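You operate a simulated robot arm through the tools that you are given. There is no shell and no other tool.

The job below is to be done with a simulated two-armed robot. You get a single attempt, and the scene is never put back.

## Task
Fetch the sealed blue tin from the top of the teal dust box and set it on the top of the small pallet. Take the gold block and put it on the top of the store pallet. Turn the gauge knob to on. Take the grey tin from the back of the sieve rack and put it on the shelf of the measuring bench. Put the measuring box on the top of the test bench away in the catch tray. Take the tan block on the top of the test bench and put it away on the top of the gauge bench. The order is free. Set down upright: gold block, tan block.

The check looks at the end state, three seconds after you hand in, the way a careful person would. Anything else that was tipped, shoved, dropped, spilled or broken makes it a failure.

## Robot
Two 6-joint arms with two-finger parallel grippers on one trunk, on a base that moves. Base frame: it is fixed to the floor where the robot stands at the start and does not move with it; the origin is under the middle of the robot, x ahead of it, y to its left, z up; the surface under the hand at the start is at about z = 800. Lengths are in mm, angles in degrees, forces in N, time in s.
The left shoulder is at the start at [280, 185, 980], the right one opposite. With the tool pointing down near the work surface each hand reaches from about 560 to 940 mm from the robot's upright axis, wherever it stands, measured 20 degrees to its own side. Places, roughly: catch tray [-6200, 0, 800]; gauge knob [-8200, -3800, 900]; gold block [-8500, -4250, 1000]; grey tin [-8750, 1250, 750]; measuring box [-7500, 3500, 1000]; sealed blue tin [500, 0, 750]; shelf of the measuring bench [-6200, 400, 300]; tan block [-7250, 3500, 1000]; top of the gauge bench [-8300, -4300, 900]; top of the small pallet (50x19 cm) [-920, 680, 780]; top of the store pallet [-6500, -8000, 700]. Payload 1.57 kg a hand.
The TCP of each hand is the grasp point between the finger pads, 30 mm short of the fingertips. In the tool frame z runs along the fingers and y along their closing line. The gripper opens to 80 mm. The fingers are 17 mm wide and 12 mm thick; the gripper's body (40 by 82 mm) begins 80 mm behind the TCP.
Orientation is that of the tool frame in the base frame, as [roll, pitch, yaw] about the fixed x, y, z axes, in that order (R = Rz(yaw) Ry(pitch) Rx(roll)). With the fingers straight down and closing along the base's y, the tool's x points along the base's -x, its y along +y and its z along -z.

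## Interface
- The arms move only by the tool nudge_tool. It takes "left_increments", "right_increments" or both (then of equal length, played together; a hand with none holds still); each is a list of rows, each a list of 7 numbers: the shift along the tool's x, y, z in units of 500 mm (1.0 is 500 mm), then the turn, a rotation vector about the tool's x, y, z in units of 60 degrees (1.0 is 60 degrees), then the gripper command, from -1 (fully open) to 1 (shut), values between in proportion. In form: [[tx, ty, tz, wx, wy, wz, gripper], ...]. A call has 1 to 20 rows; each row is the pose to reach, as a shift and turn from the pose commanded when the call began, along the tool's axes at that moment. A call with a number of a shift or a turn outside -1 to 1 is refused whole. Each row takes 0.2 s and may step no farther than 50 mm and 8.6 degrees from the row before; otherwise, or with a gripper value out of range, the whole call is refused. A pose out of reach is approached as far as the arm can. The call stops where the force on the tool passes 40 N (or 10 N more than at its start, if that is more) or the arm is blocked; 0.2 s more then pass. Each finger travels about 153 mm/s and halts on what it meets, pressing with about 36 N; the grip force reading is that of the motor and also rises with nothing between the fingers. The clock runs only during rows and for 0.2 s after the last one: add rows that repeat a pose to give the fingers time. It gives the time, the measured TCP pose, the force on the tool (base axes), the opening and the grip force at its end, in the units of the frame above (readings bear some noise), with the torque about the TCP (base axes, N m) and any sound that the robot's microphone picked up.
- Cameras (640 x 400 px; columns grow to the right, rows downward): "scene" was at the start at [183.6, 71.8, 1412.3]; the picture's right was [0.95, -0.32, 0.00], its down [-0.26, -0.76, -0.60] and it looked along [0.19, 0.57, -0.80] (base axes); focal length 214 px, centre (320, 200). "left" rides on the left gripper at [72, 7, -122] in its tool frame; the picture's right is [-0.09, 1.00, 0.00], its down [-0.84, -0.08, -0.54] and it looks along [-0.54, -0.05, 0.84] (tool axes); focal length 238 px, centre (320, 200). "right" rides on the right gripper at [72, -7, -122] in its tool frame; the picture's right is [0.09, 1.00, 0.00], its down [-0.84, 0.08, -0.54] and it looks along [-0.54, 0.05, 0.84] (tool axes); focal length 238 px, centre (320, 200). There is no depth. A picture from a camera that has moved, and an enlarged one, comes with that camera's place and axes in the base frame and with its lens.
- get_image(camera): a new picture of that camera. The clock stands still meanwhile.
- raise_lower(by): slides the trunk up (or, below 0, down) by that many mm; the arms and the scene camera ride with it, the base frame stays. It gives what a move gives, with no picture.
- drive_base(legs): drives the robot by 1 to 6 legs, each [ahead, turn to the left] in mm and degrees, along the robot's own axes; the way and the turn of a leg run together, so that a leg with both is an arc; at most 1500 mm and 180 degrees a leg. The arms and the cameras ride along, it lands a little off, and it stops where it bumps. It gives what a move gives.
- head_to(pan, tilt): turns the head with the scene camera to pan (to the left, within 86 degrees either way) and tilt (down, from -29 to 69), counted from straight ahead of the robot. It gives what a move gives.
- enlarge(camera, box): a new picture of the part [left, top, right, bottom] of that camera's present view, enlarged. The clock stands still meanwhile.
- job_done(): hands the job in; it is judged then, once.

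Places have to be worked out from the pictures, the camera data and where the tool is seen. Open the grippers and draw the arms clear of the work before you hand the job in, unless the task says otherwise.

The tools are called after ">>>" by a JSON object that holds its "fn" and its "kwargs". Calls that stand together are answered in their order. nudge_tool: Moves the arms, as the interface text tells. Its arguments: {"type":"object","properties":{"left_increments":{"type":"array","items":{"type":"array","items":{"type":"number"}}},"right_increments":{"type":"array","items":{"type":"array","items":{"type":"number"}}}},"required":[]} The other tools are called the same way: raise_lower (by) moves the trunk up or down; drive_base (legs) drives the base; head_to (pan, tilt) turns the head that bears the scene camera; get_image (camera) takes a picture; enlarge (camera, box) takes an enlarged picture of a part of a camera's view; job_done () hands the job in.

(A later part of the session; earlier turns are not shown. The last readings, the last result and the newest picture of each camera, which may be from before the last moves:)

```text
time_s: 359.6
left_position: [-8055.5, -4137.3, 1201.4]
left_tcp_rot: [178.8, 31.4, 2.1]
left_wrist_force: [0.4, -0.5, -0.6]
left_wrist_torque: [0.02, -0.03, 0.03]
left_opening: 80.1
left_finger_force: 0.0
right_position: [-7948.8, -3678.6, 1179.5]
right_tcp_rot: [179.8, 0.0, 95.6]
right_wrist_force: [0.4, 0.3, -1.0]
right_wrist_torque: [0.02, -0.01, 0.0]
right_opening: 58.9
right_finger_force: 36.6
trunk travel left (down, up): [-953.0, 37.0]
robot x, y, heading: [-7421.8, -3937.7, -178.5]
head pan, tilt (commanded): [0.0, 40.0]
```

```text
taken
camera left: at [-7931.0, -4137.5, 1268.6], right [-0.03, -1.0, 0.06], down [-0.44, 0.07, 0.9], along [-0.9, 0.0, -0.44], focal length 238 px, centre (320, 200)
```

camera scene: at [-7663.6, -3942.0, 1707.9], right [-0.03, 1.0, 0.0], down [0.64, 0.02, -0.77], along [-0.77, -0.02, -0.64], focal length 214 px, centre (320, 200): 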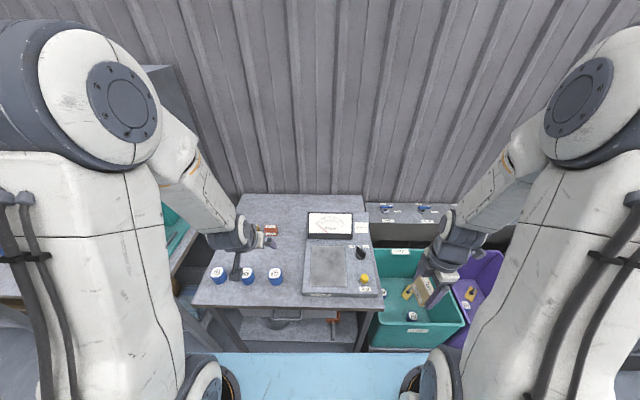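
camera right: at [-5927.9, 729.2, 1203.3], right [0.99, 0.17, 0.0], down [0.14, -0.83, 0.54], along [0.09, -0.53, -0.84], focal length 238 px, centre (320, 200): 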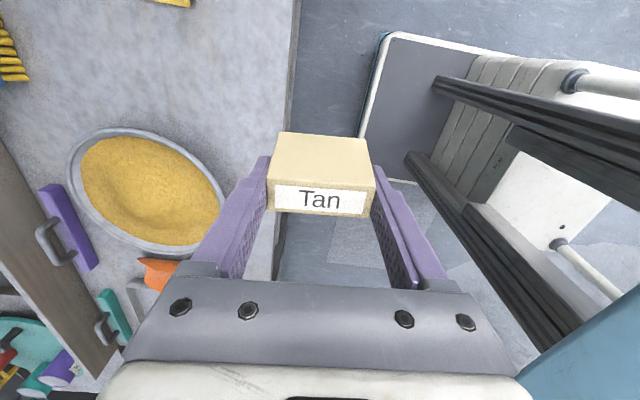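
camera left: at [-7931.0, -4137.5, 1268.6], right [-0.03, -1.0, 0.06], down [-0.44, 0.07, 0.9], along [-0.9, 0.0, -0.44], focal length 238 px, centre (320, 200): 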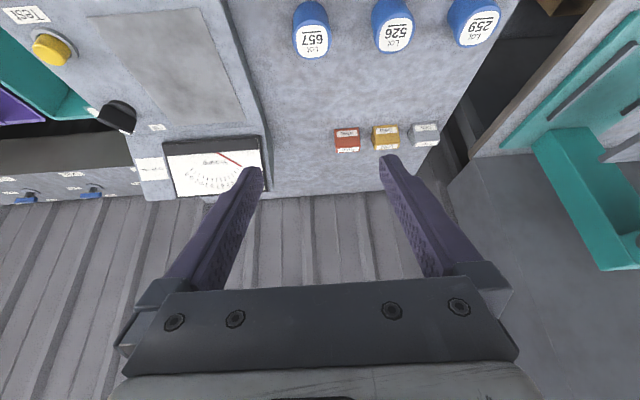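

Zoom into the gauge panel and the blocks.

>>> {"fn": "enlarge", "kwargs": {"camera": "left", "box": [0, 0, 280, 210]}}

>>> {"fn": "enlarge", "kwargs": {"camera": "scene", "box": [230, 190, 400, 310]}}

>>> {"fn": "enlarge", "kwargs": {"camera": "left", "box": [310, 100, 460, 180]}}

```text
1.90 times, centred on (140, 105) of left
camera zoom: at [-7931.0, -4137.5, 1268.6], right [-0.03, -1.0, 0.06], down [-0.44, 0.07, 0.9], along [-0.9, 0.0, -0.44], focal length 454 px, centre (663, 381)
```

zoom: 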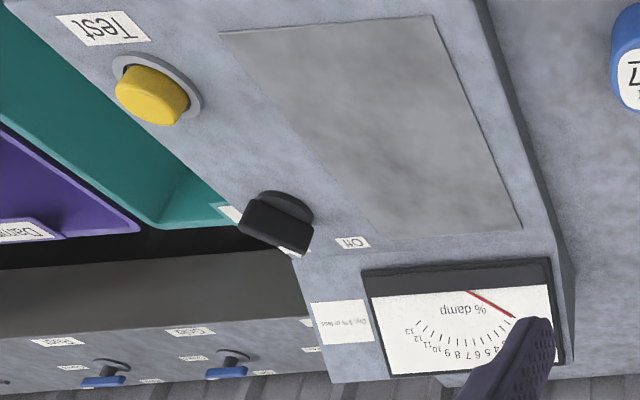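

```text
3.33 times, centred on (315, 250) of scene
camera zoom: at [-7663.6, -3942.0, 1707.9], right [-0.03, 1.0, 0.0], down [0.64, 0.02, -0.77], along [-0.77, -0.02, -0.64], focal length 715 px, centre (337, 33)
```

zoom: 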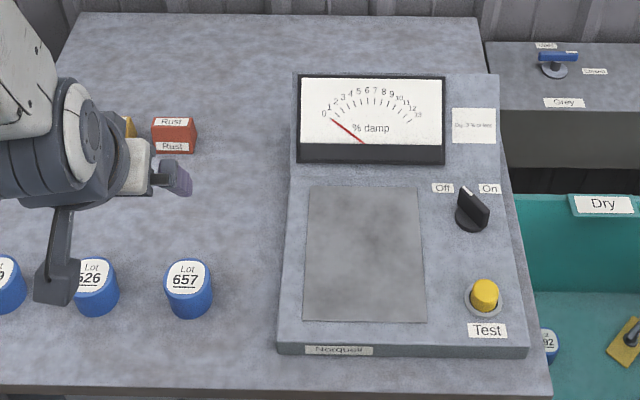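

```text
4.27 times, centred on (385, 140) of left
camera zoom: at [-7931.0, -4137.5, 1268.6], right [-0.03, -1.0, 0.06], down [-0.44, 0.07, 0.9], along [-0.9, 0.0, -0.44], focal length 1017 px, centre (43, 456)
```

zoom: 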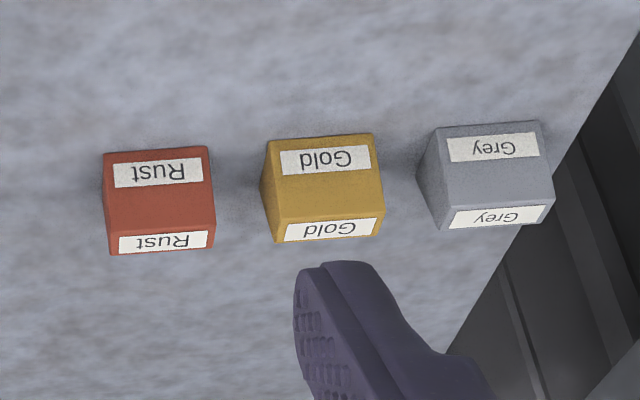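

The knob (black, now at "Off", "On" is to its right) and the Gold block are identified. To bring everything within reach I shift the robot ≈260 mm south: back up, angle in, and face the bench again.

>>> {"fn": "drive_base", "kwargs": {"legs": [[-430, 0], [0, 30], [500, 0], [0, -31.5]]}}

>>> {"fn": "get_image", "kwargs": {"camera": "scene"}}

>>> {"fn": "get_image", "kwargs": {"camera": "left"}}

```text
time_s: 367.7
left_position: [-8066.6, -4375.7, 1203.1]
left_tcp_rot: [178.9, 31.4, 0.7]
left_wrist_force: [0.4, 0.2, 0.0]
left_wrist_torque: [0.01, -0.01, -0.03]
left_opening: 79.9
left_finger_force: 0.0
right_position: [-7949.3, -3921.2, 1179.0]
right_tcp_rot: [179.9, 0.0, 94.4]
right_wrist_force: [-0.4, 0.8, 0.1]
right_wrist_torque: [0.0, -0.02, -0.03]
right_opening: 59.5
right_finger_force: 36.5
trunk travel left (down, up): [-953.0, 37.0]
robot x, y, heading: [-7423.7, -4195.6, -179.9]
head pan, tilt (commanded): [0.0, 40.0]
```

```text
taken
camera scene: at [-7668.9, -4189.4, 1707.9], right [0.0, 1.0, 0.0], down [0.64, 0.0, -0.77], along [-0.77, 0.0, -0.64], focal length 214 px, centre (320, 200)
```

scene: 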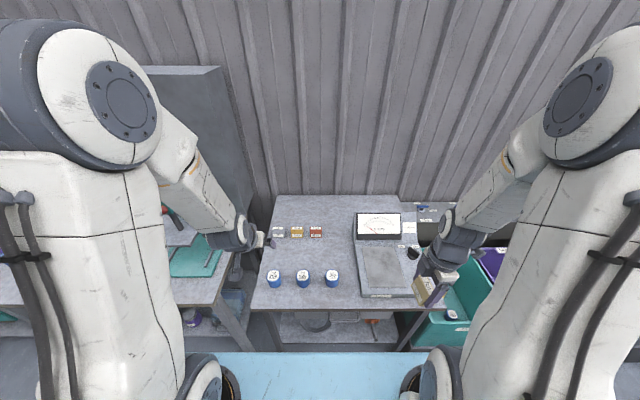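

```text
taken
camera left: at [-7940.8, -4378.9, 1268.7], right [-0.06, -1.0, 0.06], down [-0.43, 0.08, 0.9], along [-0.9, 0.02, -0.44], focal length 238 px, centre (320, 200)
```

left: 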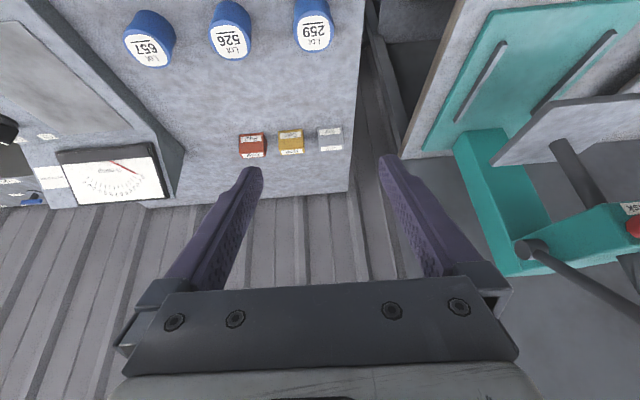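

Zoom the bench top from here.

>>> {"fn": "enlarge", "kwargs": {"camera": "scene", "box": [250, 190, 440, 310]}}

>>> {"fn": "enlarge", "kwargs": {"camera": "left", "box": [220, 110, 370, 200]}}

>>> {"fn": "get_image", "kwargs": {"camera": "right"}}

```text
3.33 times, centred on (345, 250) of scene
camera zoom: at [-7668.9, -4189.4, 1707.9], right [0.0, 1.0, 0.0], down [0.64, 0.0, -0.77], along [-0.77, 0.0, -0.64], focal length 715 px, centre (237, 33)
```

zoom: 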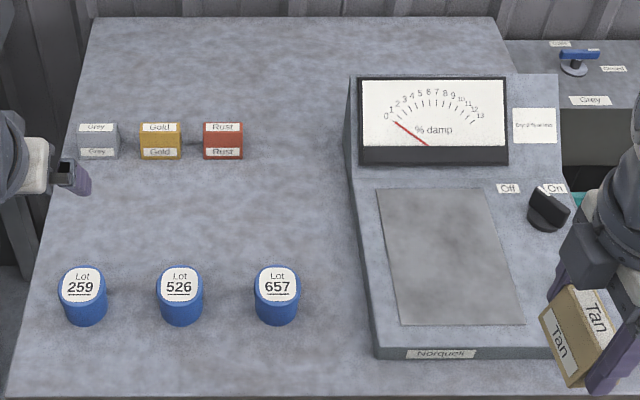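

```text
4.27 times, centred on (295, 155) of left
camera zoom: at [-7940.8, -4378.9, 1268.7], right [-0.06, -1.0, 0.06], down [-0.43, 0.08, 0.9], along [-0.9, 0.02, -0.44], focal length 1017 px, centre (427, 392)
```

zoom: 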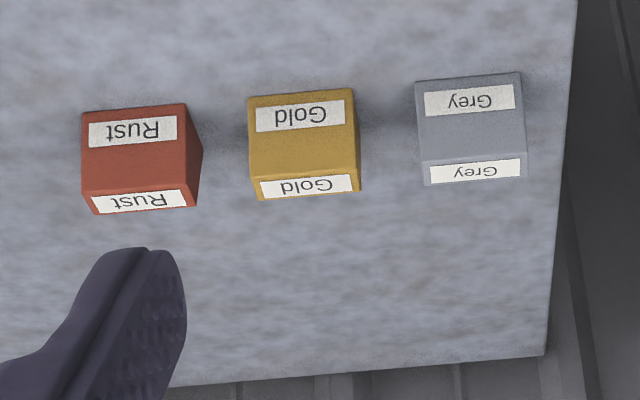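

```text
taken
camera right: at [-7960.0, -3848.3, 1301.3], right [0.99, 0.17, 0.0], down [0.14, -0.83, 0.54], along [0.09, -0.53, -0.84], focal length 238 px, centre (320, 200)
```

right: 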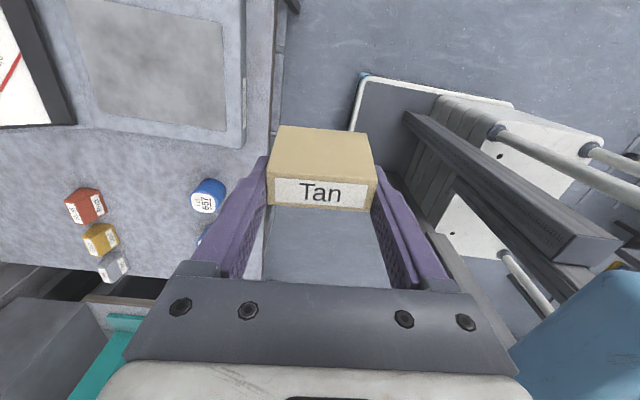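

Bench top z≈860; the gold block is 60 mm long in y, at x −8380…−8420, y −4339…−4279; a free spot for the tan block is near (−8272, −4125). I lower the trunk 120 mm and bring the tan block above that spot.

>>> {"fn": "raise_lower", "kwargs": {"by": -120}}

```text
time_s: 369.2
left_position: [-8065.7, -4376.1, 1081.4]
left_tcp_rot: [178.9, 31.3, 0.7]
left_wrist_force: [1.0, -0.3, 0.2]
left_wrist_torque: [-0.01, -0.01, 0.0]
left_opening: 79.9
left_finger_force: 0.1
right_position: [-7948.0, -3920.5, 1059.1]
right_tcp_rot: [179.9, 0.0, 94.4]
right_wrist_force: [0.5, -0.5, -0.5]
right_wrist_torque: [-0.01, -0.01, -0.02]
right_opening: 59.0
right_finger_force: 36.5
trunk travel left (down, up): [-833.0, 157.0]
robot x, y, heading: [-7420.4, -4190.1, -180.0]
head pan, tilt (commanded): [0.0, 40.0]
```

Move the right hand with the block over (−8272, −4125), height unchanged.

>>> {"fn": "nudge_tool", "kwargs": {"right_increments": [[-0.04, -0.0754, 0, 0, 0, 0, 1], [-0.08, -0.1509, 0, 0, 0, 0, 1], [-0.12, -0.2263, 0, 0, 0, 0, 1], [-0.16, -0.3018, 0, 0, 0, 0, 1], [-0.2, -0.3772, 0, 0, 0, 0, 1], [-0.24, -0.4527, 0, 0, 0, 0, 1], [-0.28, -0.5281, 0, 0, 0, 0, 1], [-0.32, -0.6036, 0, 0, 0, 0, 1], [-0.36, -0.679, 0, 0, 0, 0, 1], [-0.36, -0.679, 0, 0, 0, 0, 1]]}}

>>> {"fn": "get_image", "kwargs": {"camera": "right"}}

>>> {"fn": "get_image", "kwargs": {"camera": "scene"}}

```text
time_s: 371.4
left_position: [-8065.7, -4375.4, 1081.4]
left_tcp_rot: [178.9, 31.4, 0.7]
left_wrist_force: [-0.3, -0.3, 0.3]
left_wrist_torque: [0.01, 0.03, -0.04]
left_opening: 80.1
left_finger_force: 0.1
right_position: [-8272.2, -4122.4, 1056.6]
right_tcp_rot: [179.8, 0.1, 94.5]
right_wrist_force: [0.6, 0.2, -0.3]
right_wrist_torque: [-0.02, 0.0, 0.0]
right_opening: 58.9
right_finger_force: 35.9
trunk travel left (down, up): [-833.0, 157.0]
robot x, y, heading: [-7423.7, -4190.9, -179.9]
head pan, tilt (commanded): [0.0, 40.0]
```

```text
taken
camera right: at [-8283.8, -4052.1, 1179.3], right [0.99, 0.17, 0.0], down [0.14, -0.83, 0.54], along [0.09, -0.53, -0.84], focal length 238 px, centre (320, 200)
```

right: 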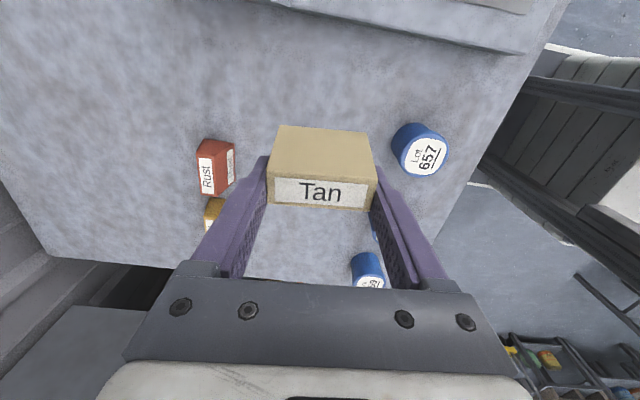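

```text
taken
camera scene: at [-7669.2, -4189.6, 1587.8], right [0.0, 1.0, 0.0], down [0.64, 0.0, -0.77], along [-0.77, 0.0, -0.64], focal length 214 px, centre (320, 200)
```

scene: 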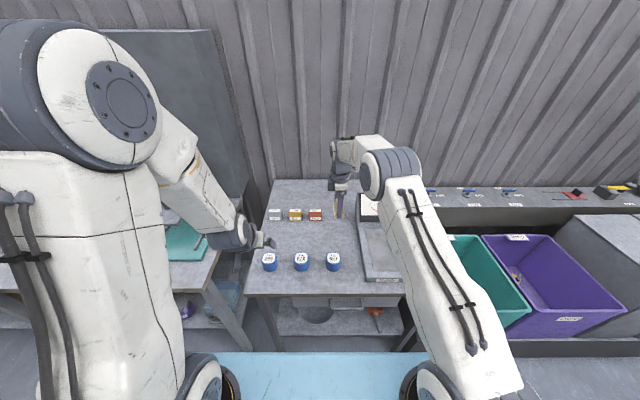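

The spot is free. Descend 150 mm.

>>> {"fn": "nudge_tool", "kwargs": {"right_increments": [[0, 0, 0.075, 0, 0, 0, 1], [0, 0, 0.15, 0, 0, 0, 1], [0, 0, 0.225, 0, 0, 0, 1], [0, 0, 0.3, 0, 0, 0, 1], [0, 0, 0.3, 0, 0, 0, 1]]}}

>>> {"fn": "get_image", "kwargs": {"camera": "right"}}

>>> {"fn": "enlarge", "kwargs": {"camera": "scene", "box": [260, 170, 430, 290]}}

```text
time_s: 372.6
left_position: [-8065.8, -4375.6, 1082.2]
left_tcp_rot: [178.9, 31.3, 0.7]
left_wrist_force: [-0.3, -0.5, 0.4]
left_wrist_torque: [0.0, 0.02, -0.02]
left_opening: 79.9
left_finger_force: 0.1
right_position: [-8272.6, -4125.1, 906.0]
right_tcp_rot: [179.9, 0.0, 94.5]
right_wrist_force: [0.6, 0.1, -0.8]
right_wrist_torque: [-0.04, -0.02, -0.01]
right_opening: 58.8
right_finger_force: 36.0
trunk travel left (down, up): [-833.0, 157.0]
robot x, y, heading: [-7422.0, -4189.6, -180.1]
head pan, tilt (commanded): [0.0, 40.0]
```

```text
taken
camera right: at [-8284.9, -4053.4, 1028.8], right [0.99, 0.17, 0.0], down [0.14, -0.83, 0.54], along [0.09, -0.53, -0.84], focal length 238 px, centre (320, 200)
```

right: 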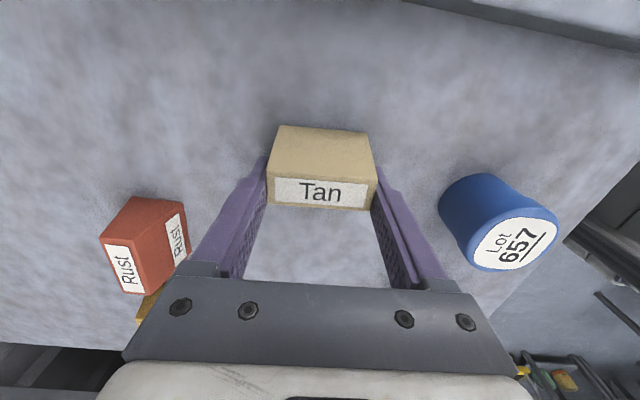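

```text
3.33 times, centred on (345, 230) of scene
camera zoom: at [-7669.1, -4189.4, 1587.8], right [0.0, 1.0, 0.0], down [0.64, 0.0, -0.77], along [-0.77, 0.0, -0.64], focal length 715 px, centre (237, 100)
```

zoom: 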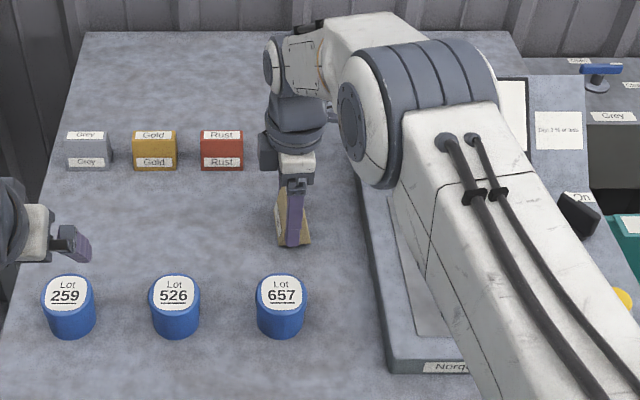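

Near the surface; lower 6 mm, then check force.

>>> {"fn": "nudge_tool", "kwargs": {"right_increments": [[0, 0, 0.006, 0, 0, 0, 1], [0, 0, 0.012, 0, 0, 0, 1], [0, 0, 0.012, 0, 0, 0, 1]]}}

```text
time_s: 373.4
left_position: [-8066.2, -4375.3, 1081.1]
left_tcp_rot: [178.8, 31.3, 0.7]
left_wrist_force: [1.0, 0.4, 0.1]
left_wrist_torque: [-0.02, 0.02, -0.02]
left_opening: 80.1
left_finger_force: 0.0
right_position: [-8272.1, -4125.2, 901.0]
right_tcp_rot: [179.9, 0.1, 94.4]
right_wrist_force: [-0.2, -0.8, -0.9]
right_wrist_torque: [0.02, -0.01, -0.02]
right_opening: 58.8
right_finger_force: 35.8
trunk travel left (down, up): [-833.0, 157.0]
robot x, y, heading: [-7424.6, -4188.1, -180.0]
head pan, tilt (commanded): [0.0, 40.0]
```

No contact yet; 3 mm more.

>>> {"fn": "nudge_tool", "kwargs": {"right_increments": [[0, 0, 0.003, 0, 0, 0, 1], [0, 0, 0.006, 0, 0, 0, 1], [0, 0, 0.006, 0, 0, 0, 1]]}}

```text
time_s: 374.2
left_position: [-8065.6, -4375.2, 1082.4]
left_tcp_rot: [178.9, 31.3, 0.8]
left_wrist_force: [0.6, 0.7, -0.6]
left_wrist_torque: [-0.02, 0.01, 0.03]
left_opening: 79.9
left_finger_force: 0.1
right_position: [-8273.0, -4125.1, 898.5]
right_tcp_rot: [179.9, 0.0, 94.4]
right_wrist_force: [1.6, -0.3, 8.0]
right_wrist_torque: [0.04, 0.08, 0.04]
right_opening: 59.2
right_finger_force: 36.5
trunk travel left (down, up): [-833.0, 157.0]
robot x, y, heading: [-7420.8, -4190.2, -180.1]
head pan, tilt (commanded): [0.0, 40.0]
```

Contact (8 N): the block stands on the bench. Open the right gripper.

>>> {"fn": "nudge_tool", "kwargs": {"right_increments": [[0, 0, 0, 0, 0, 0, -0.55], [0, 0, 0, 0, 0, 0, -0.75], [0, 0, 0, 0, 0, 0, -0.95], [0, 0, 0, 0, 0, 0, -1]]}}

>>> {"fn": "get_image", "kwargs": {"camera": "right"}}

```text
time_s: 375.2
left_position: [-8065.9, -4375.4, 1083.3]
left_tcp_rot: [178.9, 31.2, 0.7]
left_wrist_force: [0.4, 0.7, 0.2]
left_wrist_torque: [0.02, -0.01, -0.01]
left_opening: 80.0
left_finger_force: 0.0
right_position: [-8272.9, -4126.2, 900.3]
right_tcp_rot: [179.9, -0.1, 94.4]
right_wrist_force: [0.2, 0.7, 0.0]
right_wrist_torque: [0.04, 0.01, 0.0]
right_opening: 80.0
right_finger_force: 0.0
trunk travel left (down, up): [-833.0, 157.0]
robot x, y, heading: [-7424.4, -4190.5, -180.0]
head pan, tilt (commanded): [0.0, 40.0]
```

```text
taken
camera right: at [-8284.9, -4053.5, 1021.3], right [0.99, 0.17, 0.0], down [0.14, -0.83, 0.54], along [0.09, -0.53, -0.84], focal length 238 px, centre (320, 200)
```

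right: 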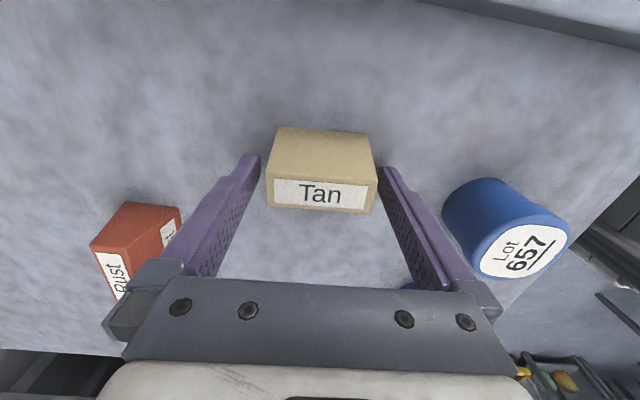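

The tan block stands upright. Rise 160 mm.

>>> {"fn": "nudge_tool", "kwargs": {"right_increments": [[0, 0, -0.08, 0, 0, 0, -1], [0, 0, -0.16, 0, 0, 0, -1], [0, 0, -0.24, 0, 0, 0, -1], [0, 0, -0.32, 0, 0, 0, -1], [0, 0, -0.32, 0, 0, 0, -1]]}}

>>> {"fn": "get_image", "kwargs": {"camera": "right"}}

>>> {"fn": "enlarge", "kwargs": {"camera": "scene", "box": [260, 170, 430, 290]}}

```text
time_s: 376.4
left_position: [-8065.9, -4375.2, 1082.6]
left_tcp_rot: [178.8, 31.3, 0.6]
left_wrist_force: [0.5, 0.0, -0.4]
left_wrist_torque: [0.01, 0.0, 0.0]
left_opening: 80.2
left_finger_force: 0.1
right_position: [-8271.2, -4124.7, 1057.9]
right_tcp_rot: [179.9, 0.0, 94.4]
right_wrist_force: [0.1, 0.2, 0.6]
right_wrist_torque: [-0.03, 0.02, 0.01]
right_opening: 79.9
right_finger_force: 0.0
trunk travel left (down, up): [-833.0, 157.0]
robot x, y, heading: [-7424.2, -4190.0, -179.9]
head pan, tilt (commanded): [0.0, 40.0]
```

```text
taken
camera right: at [-8282.8, -4052.5, 1181.5], right [0.99, 0.17, 0.0], down [0.14, -0.83, 0.54], along [0.09, -0.53, -0.84], focal length 238 px, centre (320, 200)
```

right: 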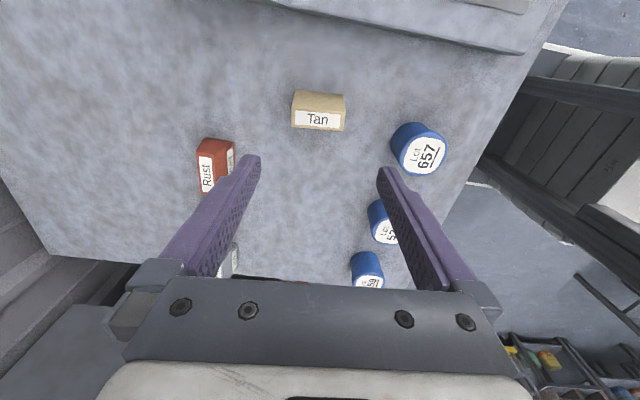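

```text
3.33 times, centred on (345, 230) of scene
camera zoom: at [-7668.6, -4189.5, 1587.9], right [0.0, 1.0, 0.0], down [0.64, 0.0, -0.77], along [-0.77, 0.0, -0.64], focal length 715 px, centre (237, 100)
```

zoom: 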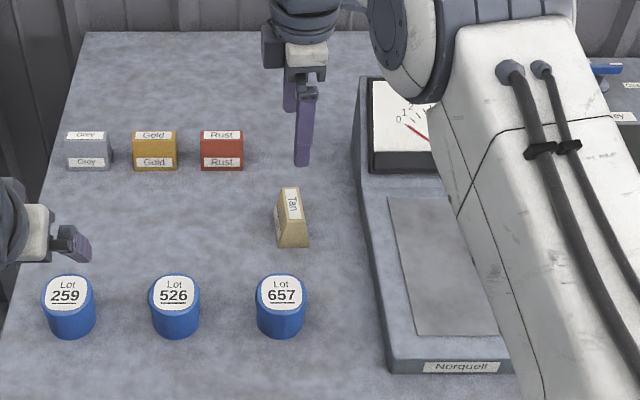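

The tan block is upright on the gauge bench. Now move the right hand above the gauge knob for a close view.

>>> {"fn": "nudge_tool", "kwargs": {"right_increments": [[0.084, 0.0151, -0.008, 0, 0, 0, -1], [0.168, 0.0302, -0.016, 0, 0, 0, -1], [0.252, 0.0454, -0.024, 0, 0, 0, -1], [0.336, 0.0605, -0.032, 0, 0, 0, -1], [0.42, 0.0756, -0.04, 0, 0, 0, -1], [0.504, 0.0907, -0.048, 0, 0, 0, -1], [0.588, 0.1059, -0.056, 0, 0, 0, -1], [0.672, 0.121, -0.064, 0, 0, 0, -1], [0.672, 0.121, -0.064, 0, 0, 0, -1]]}}

>>> {"fn": "get_image", "kwargs": {"camera": "right"}}

>>> {"fn": "get_image", "kwargs": {"camera": "scene"}}

```text
time_s: 378.4
left_position: [-8065.2, -4374.9, 1081.7]
left_tcp_rot: [178.9, 31.3, 0.8]
left_wrist_force: [0.2, -0.4, -0.4]
left_wrist_torque: [-0.02, 0.05, 0.02]
left_opening: 80.1
left_finger_force: 0.2
right_position: [-8236.4, -3786.4, 1092.2]
right_tcp_rot: [179.9, 0.0, 94.5]
right_wrist_force: [0.0, -0.5, -0.5]
right_wrist_torque: [-0.02, -0.02, 0.0]
right_opening: 80.1
right_finger_force: 0.0
trunk travel left (down, up): [-833.0, 157.0]
robot x, y, heading: [-7421.6, -4192.4, -179.8]
head pan, tilt (commanded): [0.0, 40.0]
```

```text
taken
camera right: at [-8248.3, -3714.5, 1214.4], right [0.99, 0.17, 0.0], down [0.14, -0.83, 0.54], along [0.09, -0.53, -0.84], focal length 238 px, centre (320, 200)
```

right: 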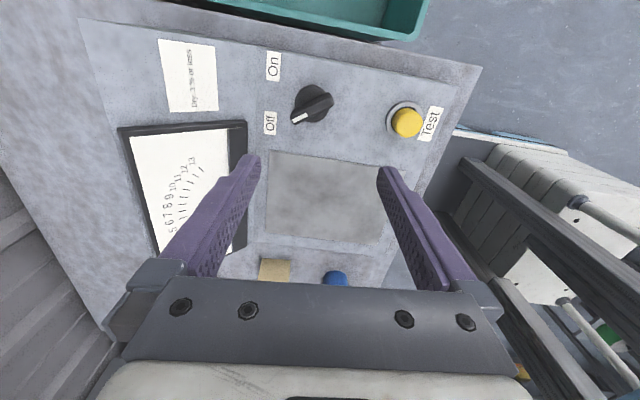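

```text
taken
camera scene: at [-7668.8, -4189.1, 1587.9], right [0.0, 1.0, 0.0], down [0.64, 0.0, -0.77], along [-0.77, 0.0, -0.64], focal length 214 px, centre (320, 200)
```

scene: 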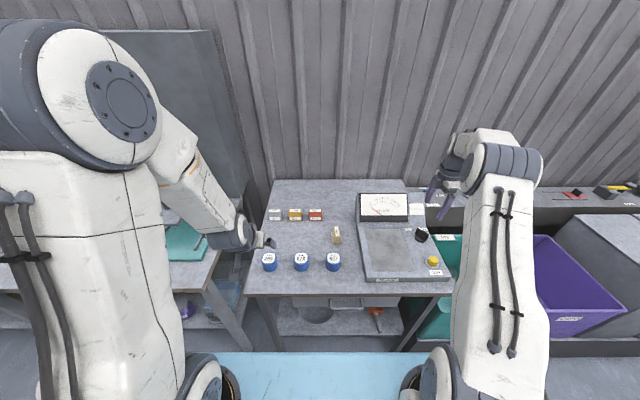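

>>> {"fn": "enlarge", "kwargs": {"camera": "right", "box": [240, 40, 380, 150]}}

>>> {"fn": "enlarge", "kwargs": {"camera": "scene", "box": [360, 190, 460, 290]}}

```text
3.64 times, centred on (310, 95) of right
camera zoom: at [-8248.3, -3714.5, 1214.4], right [0.99, 0.17, 0.0], down [0.14, -0.83, 0.54], along [0.09, -0.53, -0.84], focal length 867 px, centre (356, 582)
```

zoom: 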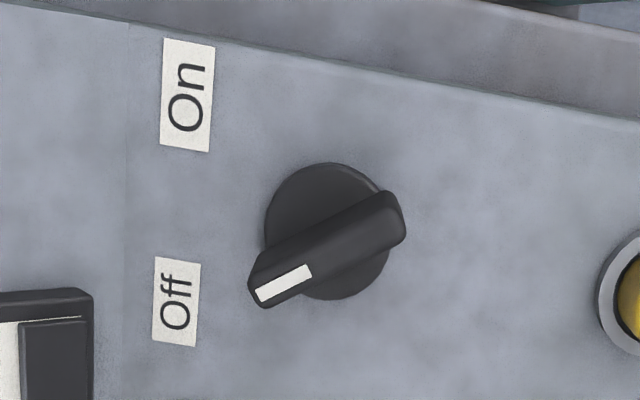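

```text
4.00 times, centred on (410, 240) of scene
camera zoom: at [-7668.8, -4189.1, 1587.9], right [0.0, 1.0, 0.0], down [0.64, 0.0, -0.77], along [-0.77, 0.0, -0.64], focal length 858 px, centre (-40, 40)
```

zoom: 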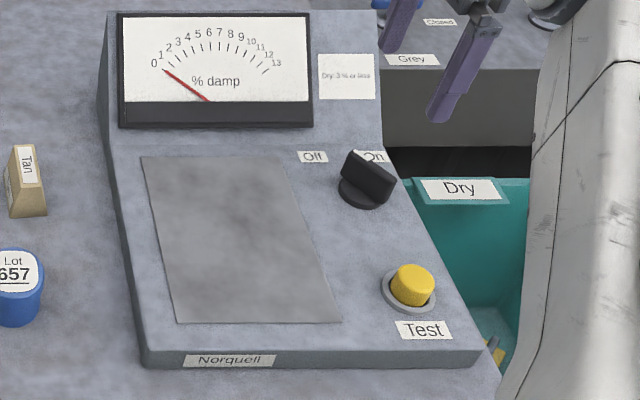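

The knob: axis ≈(−8248, −3774), bar ≈47 mm long, top z≈936, pointing 36° south of −x ("Off"); "On" lies 33–36° north of −x. I turn the tool 58.65° so the fingers will close across the bar, half-open, still high above.

>>> {"fn": "nudge_tool", "kwargs": {"right_increments": [[0, 0, 0, 0, 0, 0.1396, -0.5], [0, 0, 0, 0, 0, 0.2793, 0], [0, 0, 0, 0, 0, 0.4189, 0], [0, 0, 0, 0, 0, 0.5586, 0], [0, 0, 0, 0, 0, 0.6982, 0], [0, 0, 0, 0, 0, 0.8379, 0], [0, 0, 0, 0, 0, 0.9775, 0], [0, 0, 0, 0, 0, 0.9775, 0]]}}

>>> {"fn": "get_image", "kwargs": {"camera": "right"}}

```text
time_s: 380.2
left_position: [-8066.4, -4375.3, 1081.6]
left_tcp_rot: [178.9, 31.3, 0.7]
left_wrist_force: [0.7, 0.0, 0.3]
left_wrist_torque: [0.01, 0.03, 0.0]
left_opening: 80.0
left_finger_force: 0.1
right_position: [-8238.3, -3786.5, 1090.0]
right_tcp_rot: [-180.0, -0.1, 35.7]
right_wrist_force: [-0.2, -0.3, 0.0]
right_wrist_torque: [0.0, 0.01, 0.0]
right_opening: 40.0
right_finger_force: 0.1
trunk travel left (down, up): [-833.0, 157.0]
robot x, y, heading: [-7423.8, -4190.5, -180.0]
head pan, tilt (commanded): [0.0, 40.0]
```

```text
taken
camera right: at [-8183.1, -3738.2, 1213.8], right [0.66, -0.76, 0.0], down [-0.64, -0.55, 0.54], along [-0.41, -0.35, -0.84], focal length 238 px, centre (320, 200)
```

right: 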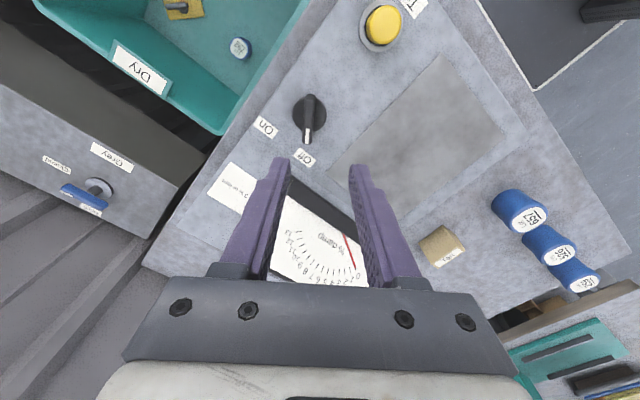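

The bar is now lined up with the tool. Zoom for fine alignment.

>>> {"fn": "enlarge", "kwargs": {"camera": "right", "box": [260, 70, 360, 170]}}

```text
4.00 times, centred on (310, 120) of right
camera zoom: at [-8183.1, -3738.2, 1213.8], right [0.66, -0.76, 0.0], down [-0.64, -0.55, 0.54], along [-0.41, -0.35, -0.84], focal length 953 px, centre (360, 520)
```

zoom: 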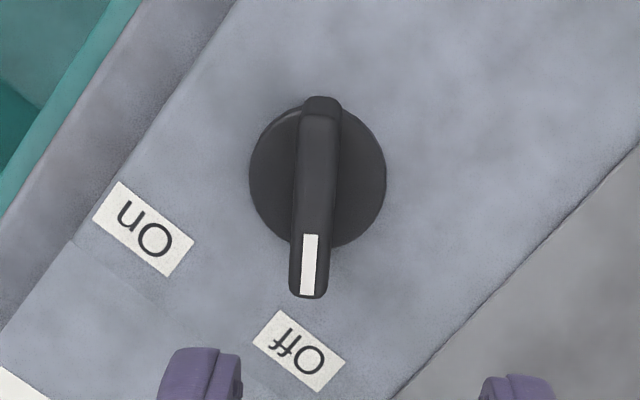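

Axis refined to (−8245, −3774.4). Move over it and down to tips just above the bar.

>>> {"fn": "nudge_tool", "kwargs": {"right_increments": [[0.0006, -0.0139, 0.06, 0, 0, 0, 0], [0.0012, -0.0278, 0.12, 0, 0, 0, 0], [0.0012, -0.0278, 0.18, 0, 0, 0, 0], [0.0012, -0.0278, 0.23, 0, 0, 0, 0], [0.0012, -0.0278, 0.23, 0, 0, 0, 0]]}}

>>> {"fn": "get_image", "kwargs": {"camera": "right"}}

```text
time_s: 381.4
left_position: [-8064.7, -4375.0, 1081.5]
left_tcp_rot: [178.8, 31.3, 0.7]
left_wrist_force: [0.3, -0.4, 0.3]
left_wrist_torque: [0.01, 0.0, -0.02]
left_opening: 80.1
left_finger_force: 0.0
right_position: [-8245.2, -3775.5, 974.5]
right_tcp_rot: [180.0, -0.1, 35.7]
right_wrist_force: [-0.1, 0.3, 0.1]
right_wrist_torque: [0.01, -0.02, -0.01]
right_opening: 39.8
right_finger_force: 0.0
trunk travel left (down, up): [-833.0, 157.0]
robot x, y, heading: [-7424.7, -4189.1, -180.0]
head pan, tilt (commanded): [0.0, 40.0]
```

```text
taken
camera right: at [-8190.5, -3727.5, 1096.9], right [0.66, -0.75, 0.0], down [-0.63, -0.55, 0.54], along [-0.41, -0.36, -0.84], focal length 238 px, centre (320, 200)
```

right: 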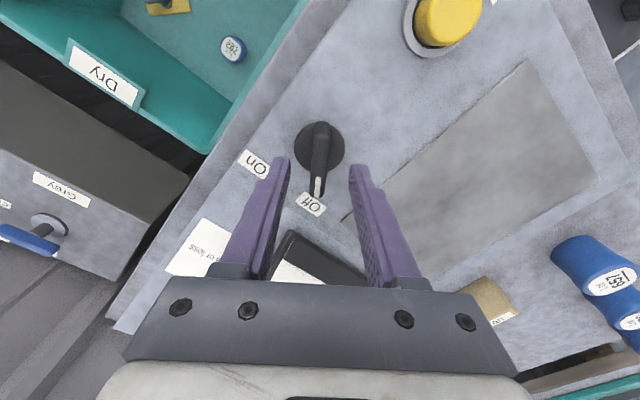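

Well centred. Descend 31 mm so the pads straddle the bar.

>>> {"fn": "nudge_tool", "kwargs": {"right_increments": [[0, 0, 0.031, 0, 0, 0, 0], [0, 0, 0.062, 0, 0, 0, 0], [0, 0, 0.062, 0, 0, 0, 0]]}}

>>> {"fn": "get_image", "kwargs": {"camera": "right"}}

```text
time_s: 382.2
left_position: [-8065.4, -4376.3, 1081.9]
left_tcp_rot: [178.9, 31.3, 0.7]
left_wrist_force: [0.5, 0.3, 0.6]
left_wrist_torque: [0.0, 0.02, -0.04]
left_opening: 79.8
left_finger_force: 0.1
right_position: [-8246.8, -3774.6, 944.8]
right_tcp_rot: [180.0, 0.0, 35.6]
right_wrist_force: [-0.8, 0.1, -0.2]
right_wrist_torque: [0.01, -0.01, 0.01]
right_opening: 39.7
right_finger_force: 0.0
trunk travel left (down, up): [-833.0, 157.0]
robot x, y, heading: [-7423.4, -4190.1, -179.9]
head pan, tilt (commanded): [0.0, 40.0]
```

```text
taken
camera right: at [-8191.1, -3726.3, 1066.6], right [0.66, -0.75, 0.0], down [-0.63, -0.55, 0.54], along [-0.41, -0.36, -0.84], focal length 238 px, centre (320, 200)
```

right: 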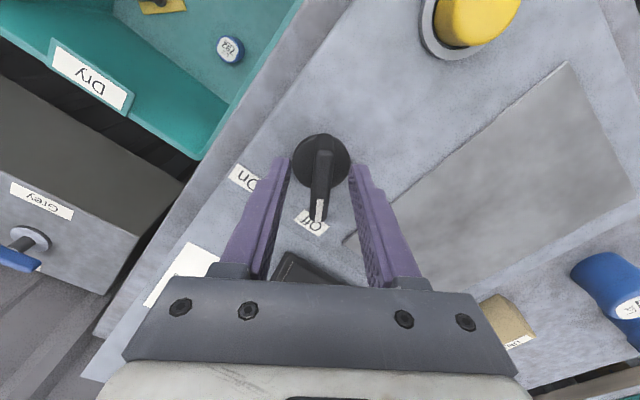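

Close onto the bar.

>>> {"fn": "nudge_tool", "kwargs": {"right_increments": [[0, 0, 0, 0, 0, 0, 0.4], [0, 0, 0, 0, 0, 0, 0.7], [0, 0, 0, 0, 0, 0, 1], [0, 0, 0, 0, 0, 0, 1]]}}

>>> {"fn": "get_image", "kwargs": {"camera": "right"}}

```text
time_s: 383.2
left_position: [-8066.2, -4375.6, 1082.3]
left_tcp_rot: [178.9, 31.3, 0.7]
left_wrist_force: [0.6, 0.0, 0.4]
left_wrist_torque: [-0.02, 0.0, -0.01]
left_opening: 80.1
left_finger_force: 0.0
right_position: [-8245.1, -3774.3, 944.1]
right_tcp_rot: [179.9, -0.1, 35.6]
right_wrist_force: [4.9, -5.3, -0.2]
right_wrist_torque: [0.39, 0.12, -0.53]
right_opening: 11.6
right_finger_force: 29.3
trunk travel left (down, up): [-833.0, 157.0]
robot x, y, heading: [-7425.1, -4188.1, -179.8]
head pan, tilt (commanded): [0.0, 40.0]
```

```text
taken
camera right: at [-8190.7, -3727.1, 1066.8], right [0.66, -0.75, 0.0], down [-0.64, -0.55, 0.54], along [-0.41, -0.36, -0.84], focal length 238 px, centre (320, 200)
```

right: 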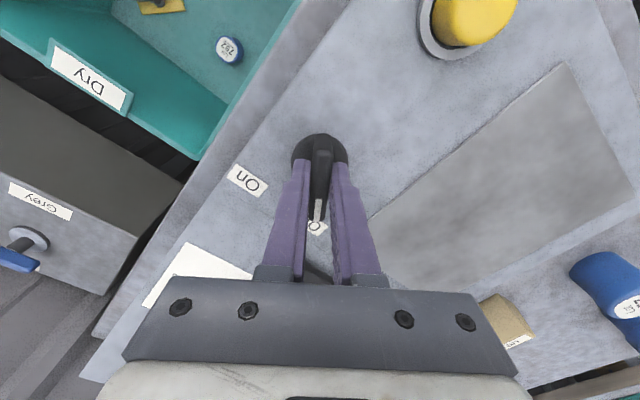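

Gripped the bar (11.6 mm). Turn clockwise (seen from above) 40° first.

>>> {"fn": "nudge_tool", "kwargs": {"right_increments": [[0, 0, 0, 0, 0, 0.11, 1], [0, 0, 0, 0, 0, 0.22, 1], [0, 0, 0, 0, 0, 0.33, 1], [0, 0, 0, 0, 0, 0.44, 1], [0, 0, 0, 0, 0, 0.55, 1], [0, 0, 0, 0, 0, 0.667, 1], [0, 0, 0, 0, 0, 0.667, 1]]}}

>>> {"fn": "get_image", "kwargs": {"camera": "right"}}

```text
time_s: 384.8
left_position: [-8066.3, -4375.9, 1081.5]
left_tcp_rot: [179.1, 31.2, 0.7]
left_wrist_force: [0.1, 0.3, -1.0]
left_wrist_torque: [0.0, 0.01, 0.01]
left_opening: 79.7
left_finger_force: 0.0
right_position: [-8245.5, -3775.9, 944.6]
right_tcp_rot: [179.9, -0.3, -4.3]
right_wrist_force: [9.5, -20.8, -11.6]
right_wrist_torque: [0.02, 0.14, 0.02]
right_opening: 12.1
right_finger_force: 29.2
trunk travel left (down, up): [-833.0, 157.0]
robot x, y, heading: [-7426.6, -4187.7, -180.1]
head pan, tilt (commanded): [0.0, 40.0]
```

```text
taken
camera right: at [-8172.9, -3774.8, 1067.1], right [0.02, -1.0, 0.0], down [-0.84, -0.01, 0.54], along [-0.54, -0.01, -0.84], focal length 238 px, centre (320, 200)
```

right: 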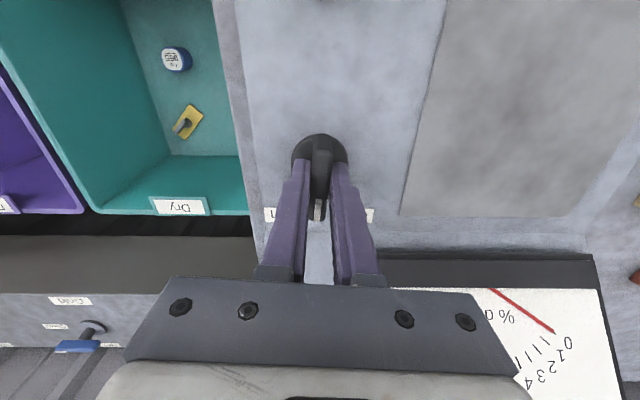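

It turns well (now 40°), with a small side load; I relieve that (≈2 mm toward −y, 1 mm down) and turn the remaining 30°.

>>> {"fn": "nudge_tool", "kwargs": {"right_increments": [[0.0009, 0.002, 0.001, 0, 0, 0.05, 1], [0.0018, 0.004, 0.002, 0, 0, 0.15, 1], [0.0018, 0.004, 0.002, 0, 0, 0.25, 1], [0.0018, 0.004, 0.002, 0, 0, 0.35, 1], [0.0018, 0.004, 0.002, 0, 0, 0.43, 1], [0.0018, 0.004, 0.002, 0, 0, 0.5, 1], [0.0018, 0.004, 0.002, 0, 0, 0.5, 1]]}}

>>> {"fn": "get_image", "kwargs": {"camera": "right"}}

```text
time_s: 386.4
left_position: [-8065.2, -4376.6, 1082.8]
left_tcp_rot: [179.0, 31.3, 0.8]
left_wrist_force: [0.2, -0.5, 0.7]
left_wrist_torque: [0.0, 0.0, -0.01]
left_opening: 80.2
left_finger_force: 0.1
right_position: [-8244.9, -3777.1, 944.2]
right_tcp_rot: [179.9, -0.1, -34.3]
right_wrist_force: [3.6, -21.9, -9.7]
right_wrist_torque: [-0.1, 0.35, -0.01]
right_opening: 12.0
right_finger_force: 28.7
trunk travel left (down, up): [-833.0, 157.0]
robot x, y, heading: [-7422.4, -4195.5, -179.8]
head pan, tilt (commanded): [0.0, 40.0]
```

```text
taken
camera right: at [-8181.9, -3812.5, 1066.9], right [-0.49, -0.87, 0.0], down [-0.74, 0.41, 0.54], along [-0.47, 0.26, -0.84], focal length 238 px, centre (320, 200)
```

right: 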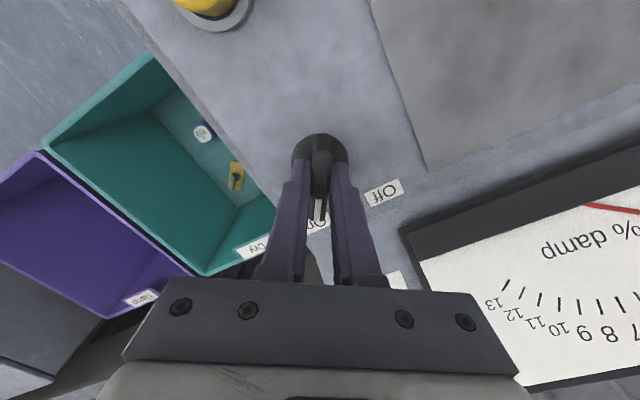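

The white mark now points to "On" (tool at −34.3°). I add 2.5° to mirror the Off angle and check the torque.

>>> {"fn": "nudge_tool", "kwargs": {"right_increments": [[0, 0.002, 0.001, 0, 0, 0.02, 1], [0, 0.002, 0.001, 0, 0, 0.042, 1], [0, 0.002, 0.001, 0, 0, 0.042, 1]]}}

>>> {"fn": "enlarge", "kwargs": {"camera": "right", "box": [260, 110, 420, 250]}}

```text
time_s: 387.2
left_position: [-8065.7, -4376.8, 1081.7]
left_tcp_rot: [179.0, 31.4, 0.7]
left_wrist_force: [-0.4, 0.8, 0.4]
left_wrist_torque: [0.02, -0.03, 0.0]
left_opening: 80.1
left_finger_force: 0.0
right_position: [-8245.2, -3778.0, 943.9]
right_tcp_rot: [-179.9, 0.0, -36.8]
right_wrist_force: [4.3, -19.4, -7.1]
right_wrist_torque: [-0.79, -0.2, 0.61]
right_opening: 12.2
right_finger_force: 29.7
trunk travel left (down, up): [-833.0, 157.0]
robot x, y, heading: [-7421.1, -4191.9, -180.0]
head pan, tilt (commanded): [0.0, 40.0]
```

```text
2.86 times, centred on (340, 180) of right
camera zoom: at [-8183.7, -3815.2, 1066.9], right [-0.52, -0.85, 0.0], down [-0.72, 0.44, 0.54], along [-0.46, 0.28, -0.84], focal length 681 px, centre (263, 257)
```

zoom: 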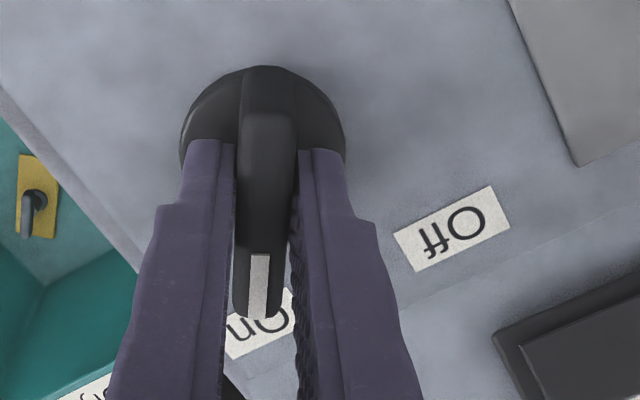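

The knob reached its stop (torque 0.6 Nm) at "On". Open the fingers and rise.

>>> {"fn": "nudge_tool", "kwargs": {"right_increments": [[0, 0, 0, 0, 0, 0, 0.4], [0, 0, 0, 0, 0, 0, 0], [0, 0, 0, 0, 0, 0, 0]]}}

>>> {"fn": "nudge_tool", "kwargs": {"right_increments": [[0, 0, -0.06, 0, 0, 0, 0], [0, 0, -0.14, 0, 0, 0, 0], [0, 0, -0.22, 0, 0, 0, 0], [0, 0, -0.3, 0, 0, 0, 0], [0, 0, -0.3, 0, 0, 0, 0]]}}

>>> {"fn": "get_image", "kwargs": {"camera": "right"}}

>>> {"fn": "enlarge", "kwargs": {"camera": "scene", "box": [340, 180, 480, 290]}}

```text
time_s: 388.0
left_position: [-8065.9, -4375.4, 1082.3]
left_tcp_rot: [178.9, 31.3, 0.7]
left_wrist_force: [0.3, -0.3, 0.4]
left_wrist_torque: [-0.02, -0.01, -0.03]
left_opening: 80.1
left_finger_force: 0.0
right_position: [-8244.4, -3776.9, 944.5]
right_tcp_rot: [-179.9, 0.0, -36.7]
right_wrist_force: [0.0, 0.3, 0.1]
right_wrist_torque: [0.02, -0.03, -0.01]
right_opening: 40.1
right_finger_force: 0.1
trunk travel left (down, up): [-833.0, 157.0]
robot x, y, heading: [-7422.4, -4193.9, -180.0]
head pan, tilt (commanded): [0.0, 40.0]
```

```text
time_s: 389.2
left_position: [-8065.6, -4375.7, 1081.3]
left_tcp_rot: [178.9, 31.3, 0.7]
left_wrist_force: [-0.1, -0.8, 0.2]
left_wrist_torque: [0.0, 0.0, -0.02]
left_opening: 80.1
left_finger_force: 0.0
right_position: [-8244.5, -3777.4, 1095.5]
right_tcp_rot: [-179.9, 0.1, -36.8]
right_wrist_force: [-0.4, 0.0, 0.8]
right_wrist_torque: [0.03, 0.01, -0.03]
right_opening: 39.9
right_finger_force: 0.1
trunk travel left (down, up): [-833.0, 157.0]
robot x, y, heading: [-7418.2, -4194.7, -180.1]
head pan, tilt (commanded): [0.0, 40.0]
```

```text
taken
camera right: at [-8182.8, -3814.5, 1217.8], right [-0.52, -0.85, 0.0], down [-0.72, 0.44, 0.54], along [-0.46, 0.28, -0.84], focal length 238 px, centre (320, 200)
```

right: 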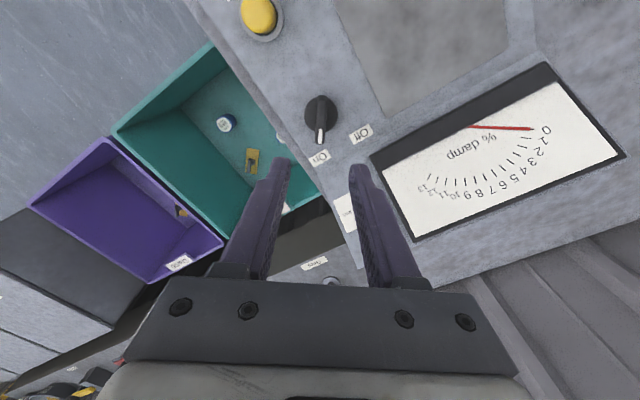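

```text
3.64 times, centred on (410, 235) of scene
camera zoom: at [-7668.7, -4189.9, 1587.9], right [0.0, 1.0, 0.0], down [0.64, 0.0, -0.77], along [-0.77, 0.0, -0.64], focal length 780 px, centre (-7, 73)
```

zoom: 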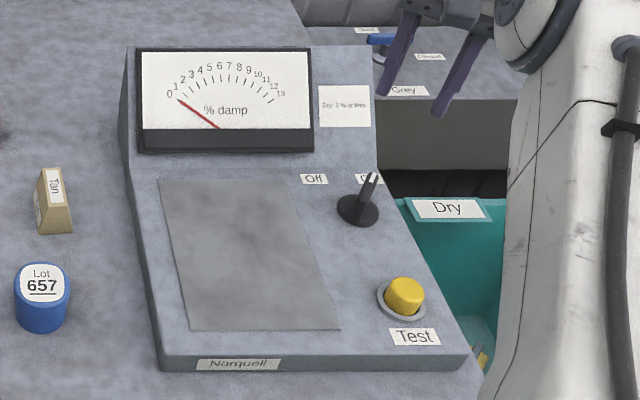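

"On" is set. Now the gold block: drive 90 mm closer for the left arm.

>>> {"fn": "drive_base", "kwargs": {"legs": [[90, 0]]}}

>>> {"fn": "get_image", "kwargs": {"camera": "left"}}

>>> {"fn": "get_image", "kwargs": {"camera": "scene"}}

```text
time_s: 390.3
left_position: [-8155.8, -4376.4, 1082.3]
left_tcp_rot: [178.9, 31.4, 0.7]
left_wrist_force: [0.5, 0.6, -1.1]
left_wrist_torque: [-0.02, -0.01, 0.03]
left_opening: 80.1
left_finger_force: 0.1
right_position: [-8335.0, -3776.8, 1094.4]
right_tcp_rot: [180.0, 0.1, -36.8]
right_wrist_force: [0.7, -0.5, -0.4]
right_wrist_torque: [0.0, 0.01, 0.0]
right_opening: 39.9
right_finger_force: 0.0
trunk travel left (down, up): [-833.0, 157.0]
robot x, y, heading: [-7513.4, -4188.8, -179.6]
head pan, tilt (commanded): [0.0, 40.0]
```

```text
taken
camera left: at [-8031.3, -4379.2, 1148.7], right [-0.06, -1.0, 0.06], down [-0.43, 0.08, 0.9], along [-0.9, 0.02, -0.44], focal length 238 px, centre (320, 200)
```

left: 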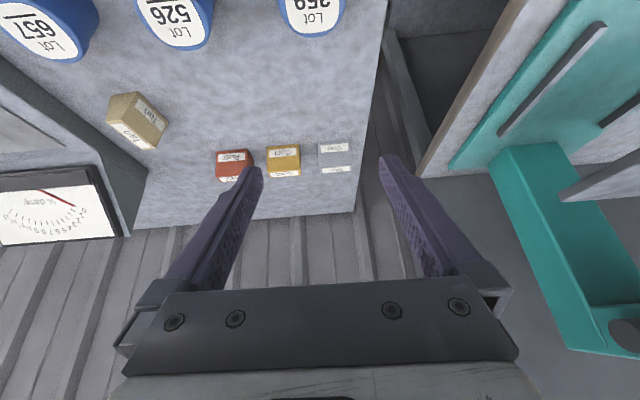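

```text
taken
camera scene: at [-7759.1, -4190.4, 1587.9], right [0.0, 1.0, 0.0], down [0.64, 0.0, -0.77], along [-0.77, 0.0, -0.64], focal length 214 px, centre (320, 200)
```

scene: 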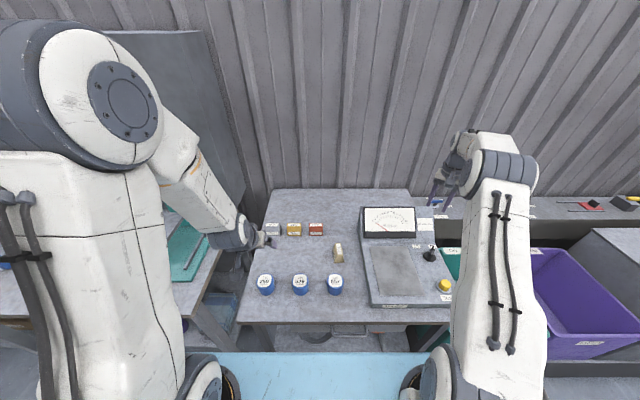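

Move the left hand above the gold block (hover z≈1000), correcting its roll, opening 74 mm.

>>> {"fn": "nudge_tool", "kwargs": {"left_increments": [[-0.0536, -0.0233, 0.0646, 0.0031, 0, 0, -1], [-0.1071, -0.0466, 0.1293, 0.0061, 0, 0, -0.95], [-0.1607, -0.0699, 0.1939, 0.0092, 0, 0, -0.9], [-0.2143, -0.0932, 0.2585, 0.0122, 0, 0, -0.85], [-0.2678, -0.1165, 0.3232, 0.0153, 0, 0, -0.85], [-0.3214, -0.1398, 0.3878, 0.0183, 0, 0, -0.85], [-0.3214, -0.1398, 0.3878, 0.0183, 0, 0, -0.85]]}}

>>> {"fn": "get_image", "kwargs": {"camera": "left"}}

>>> {"fn": "enlarge", "kwargs": {"camera": "left", "box": [220, 60, 420, 200]}}

```text
time_s: 391.9
left_position: [-8395.3, -4312.7, 998.0]
left_tcp_rot: [-179.9, 31.3, 0.4]
left_wrist_force: [-0.8, 0.3, -0.7]
left_wrist_torque: [0.01, 0.0, 0.0]
left_opening: 74.0
left_finger_force: 0.0
right_position: [-8335.3, -3777.2, 1094.1]
right_tcp_rot: [-179.9, -0.1, -36.8]
right_wrist_force: [0.4, -0.1, 0.6]
right_wrist_torque: [0.0, -0.01, -0.01]
right_opening: 40.0
right_finger_force: 0.1
trunk travel left (down, up): [-833.0, 157.0]
robot x, y, heading: [-7510.4, -4188.9, -179.8]
head pan, tilt (commanded): [0.0, 40.0]
```

```text
taken
camera left: at [-8270.3, -4318.9, 1064.4], right [-0.07, -1.0, 0.05], down [-0.43, 0.07, 0.9], along [-0.9, 0.04, -0.44], focal length 238 px, centre (320, 200)
```

left: 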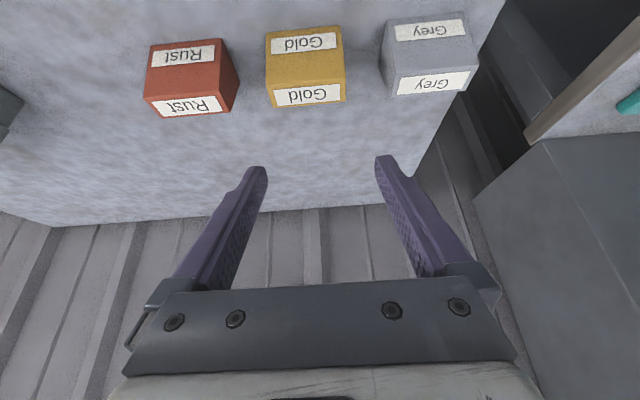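

```text
2.86 times, centred on (320, 130) of left
camera zoom: at [-8270.3, -4318.9, 1064.4], right [-0.07, -1.0, 0.05], down [-0.43, 0.07, 0.9], along [-0.9, 0.04, -0.44], focal length 681 px, centre (320, 400)
```

zoom: 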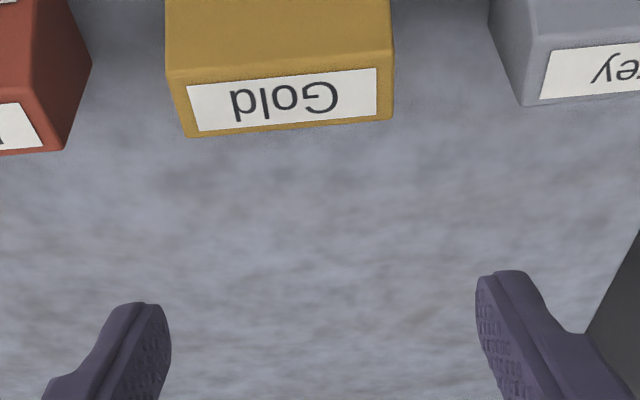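

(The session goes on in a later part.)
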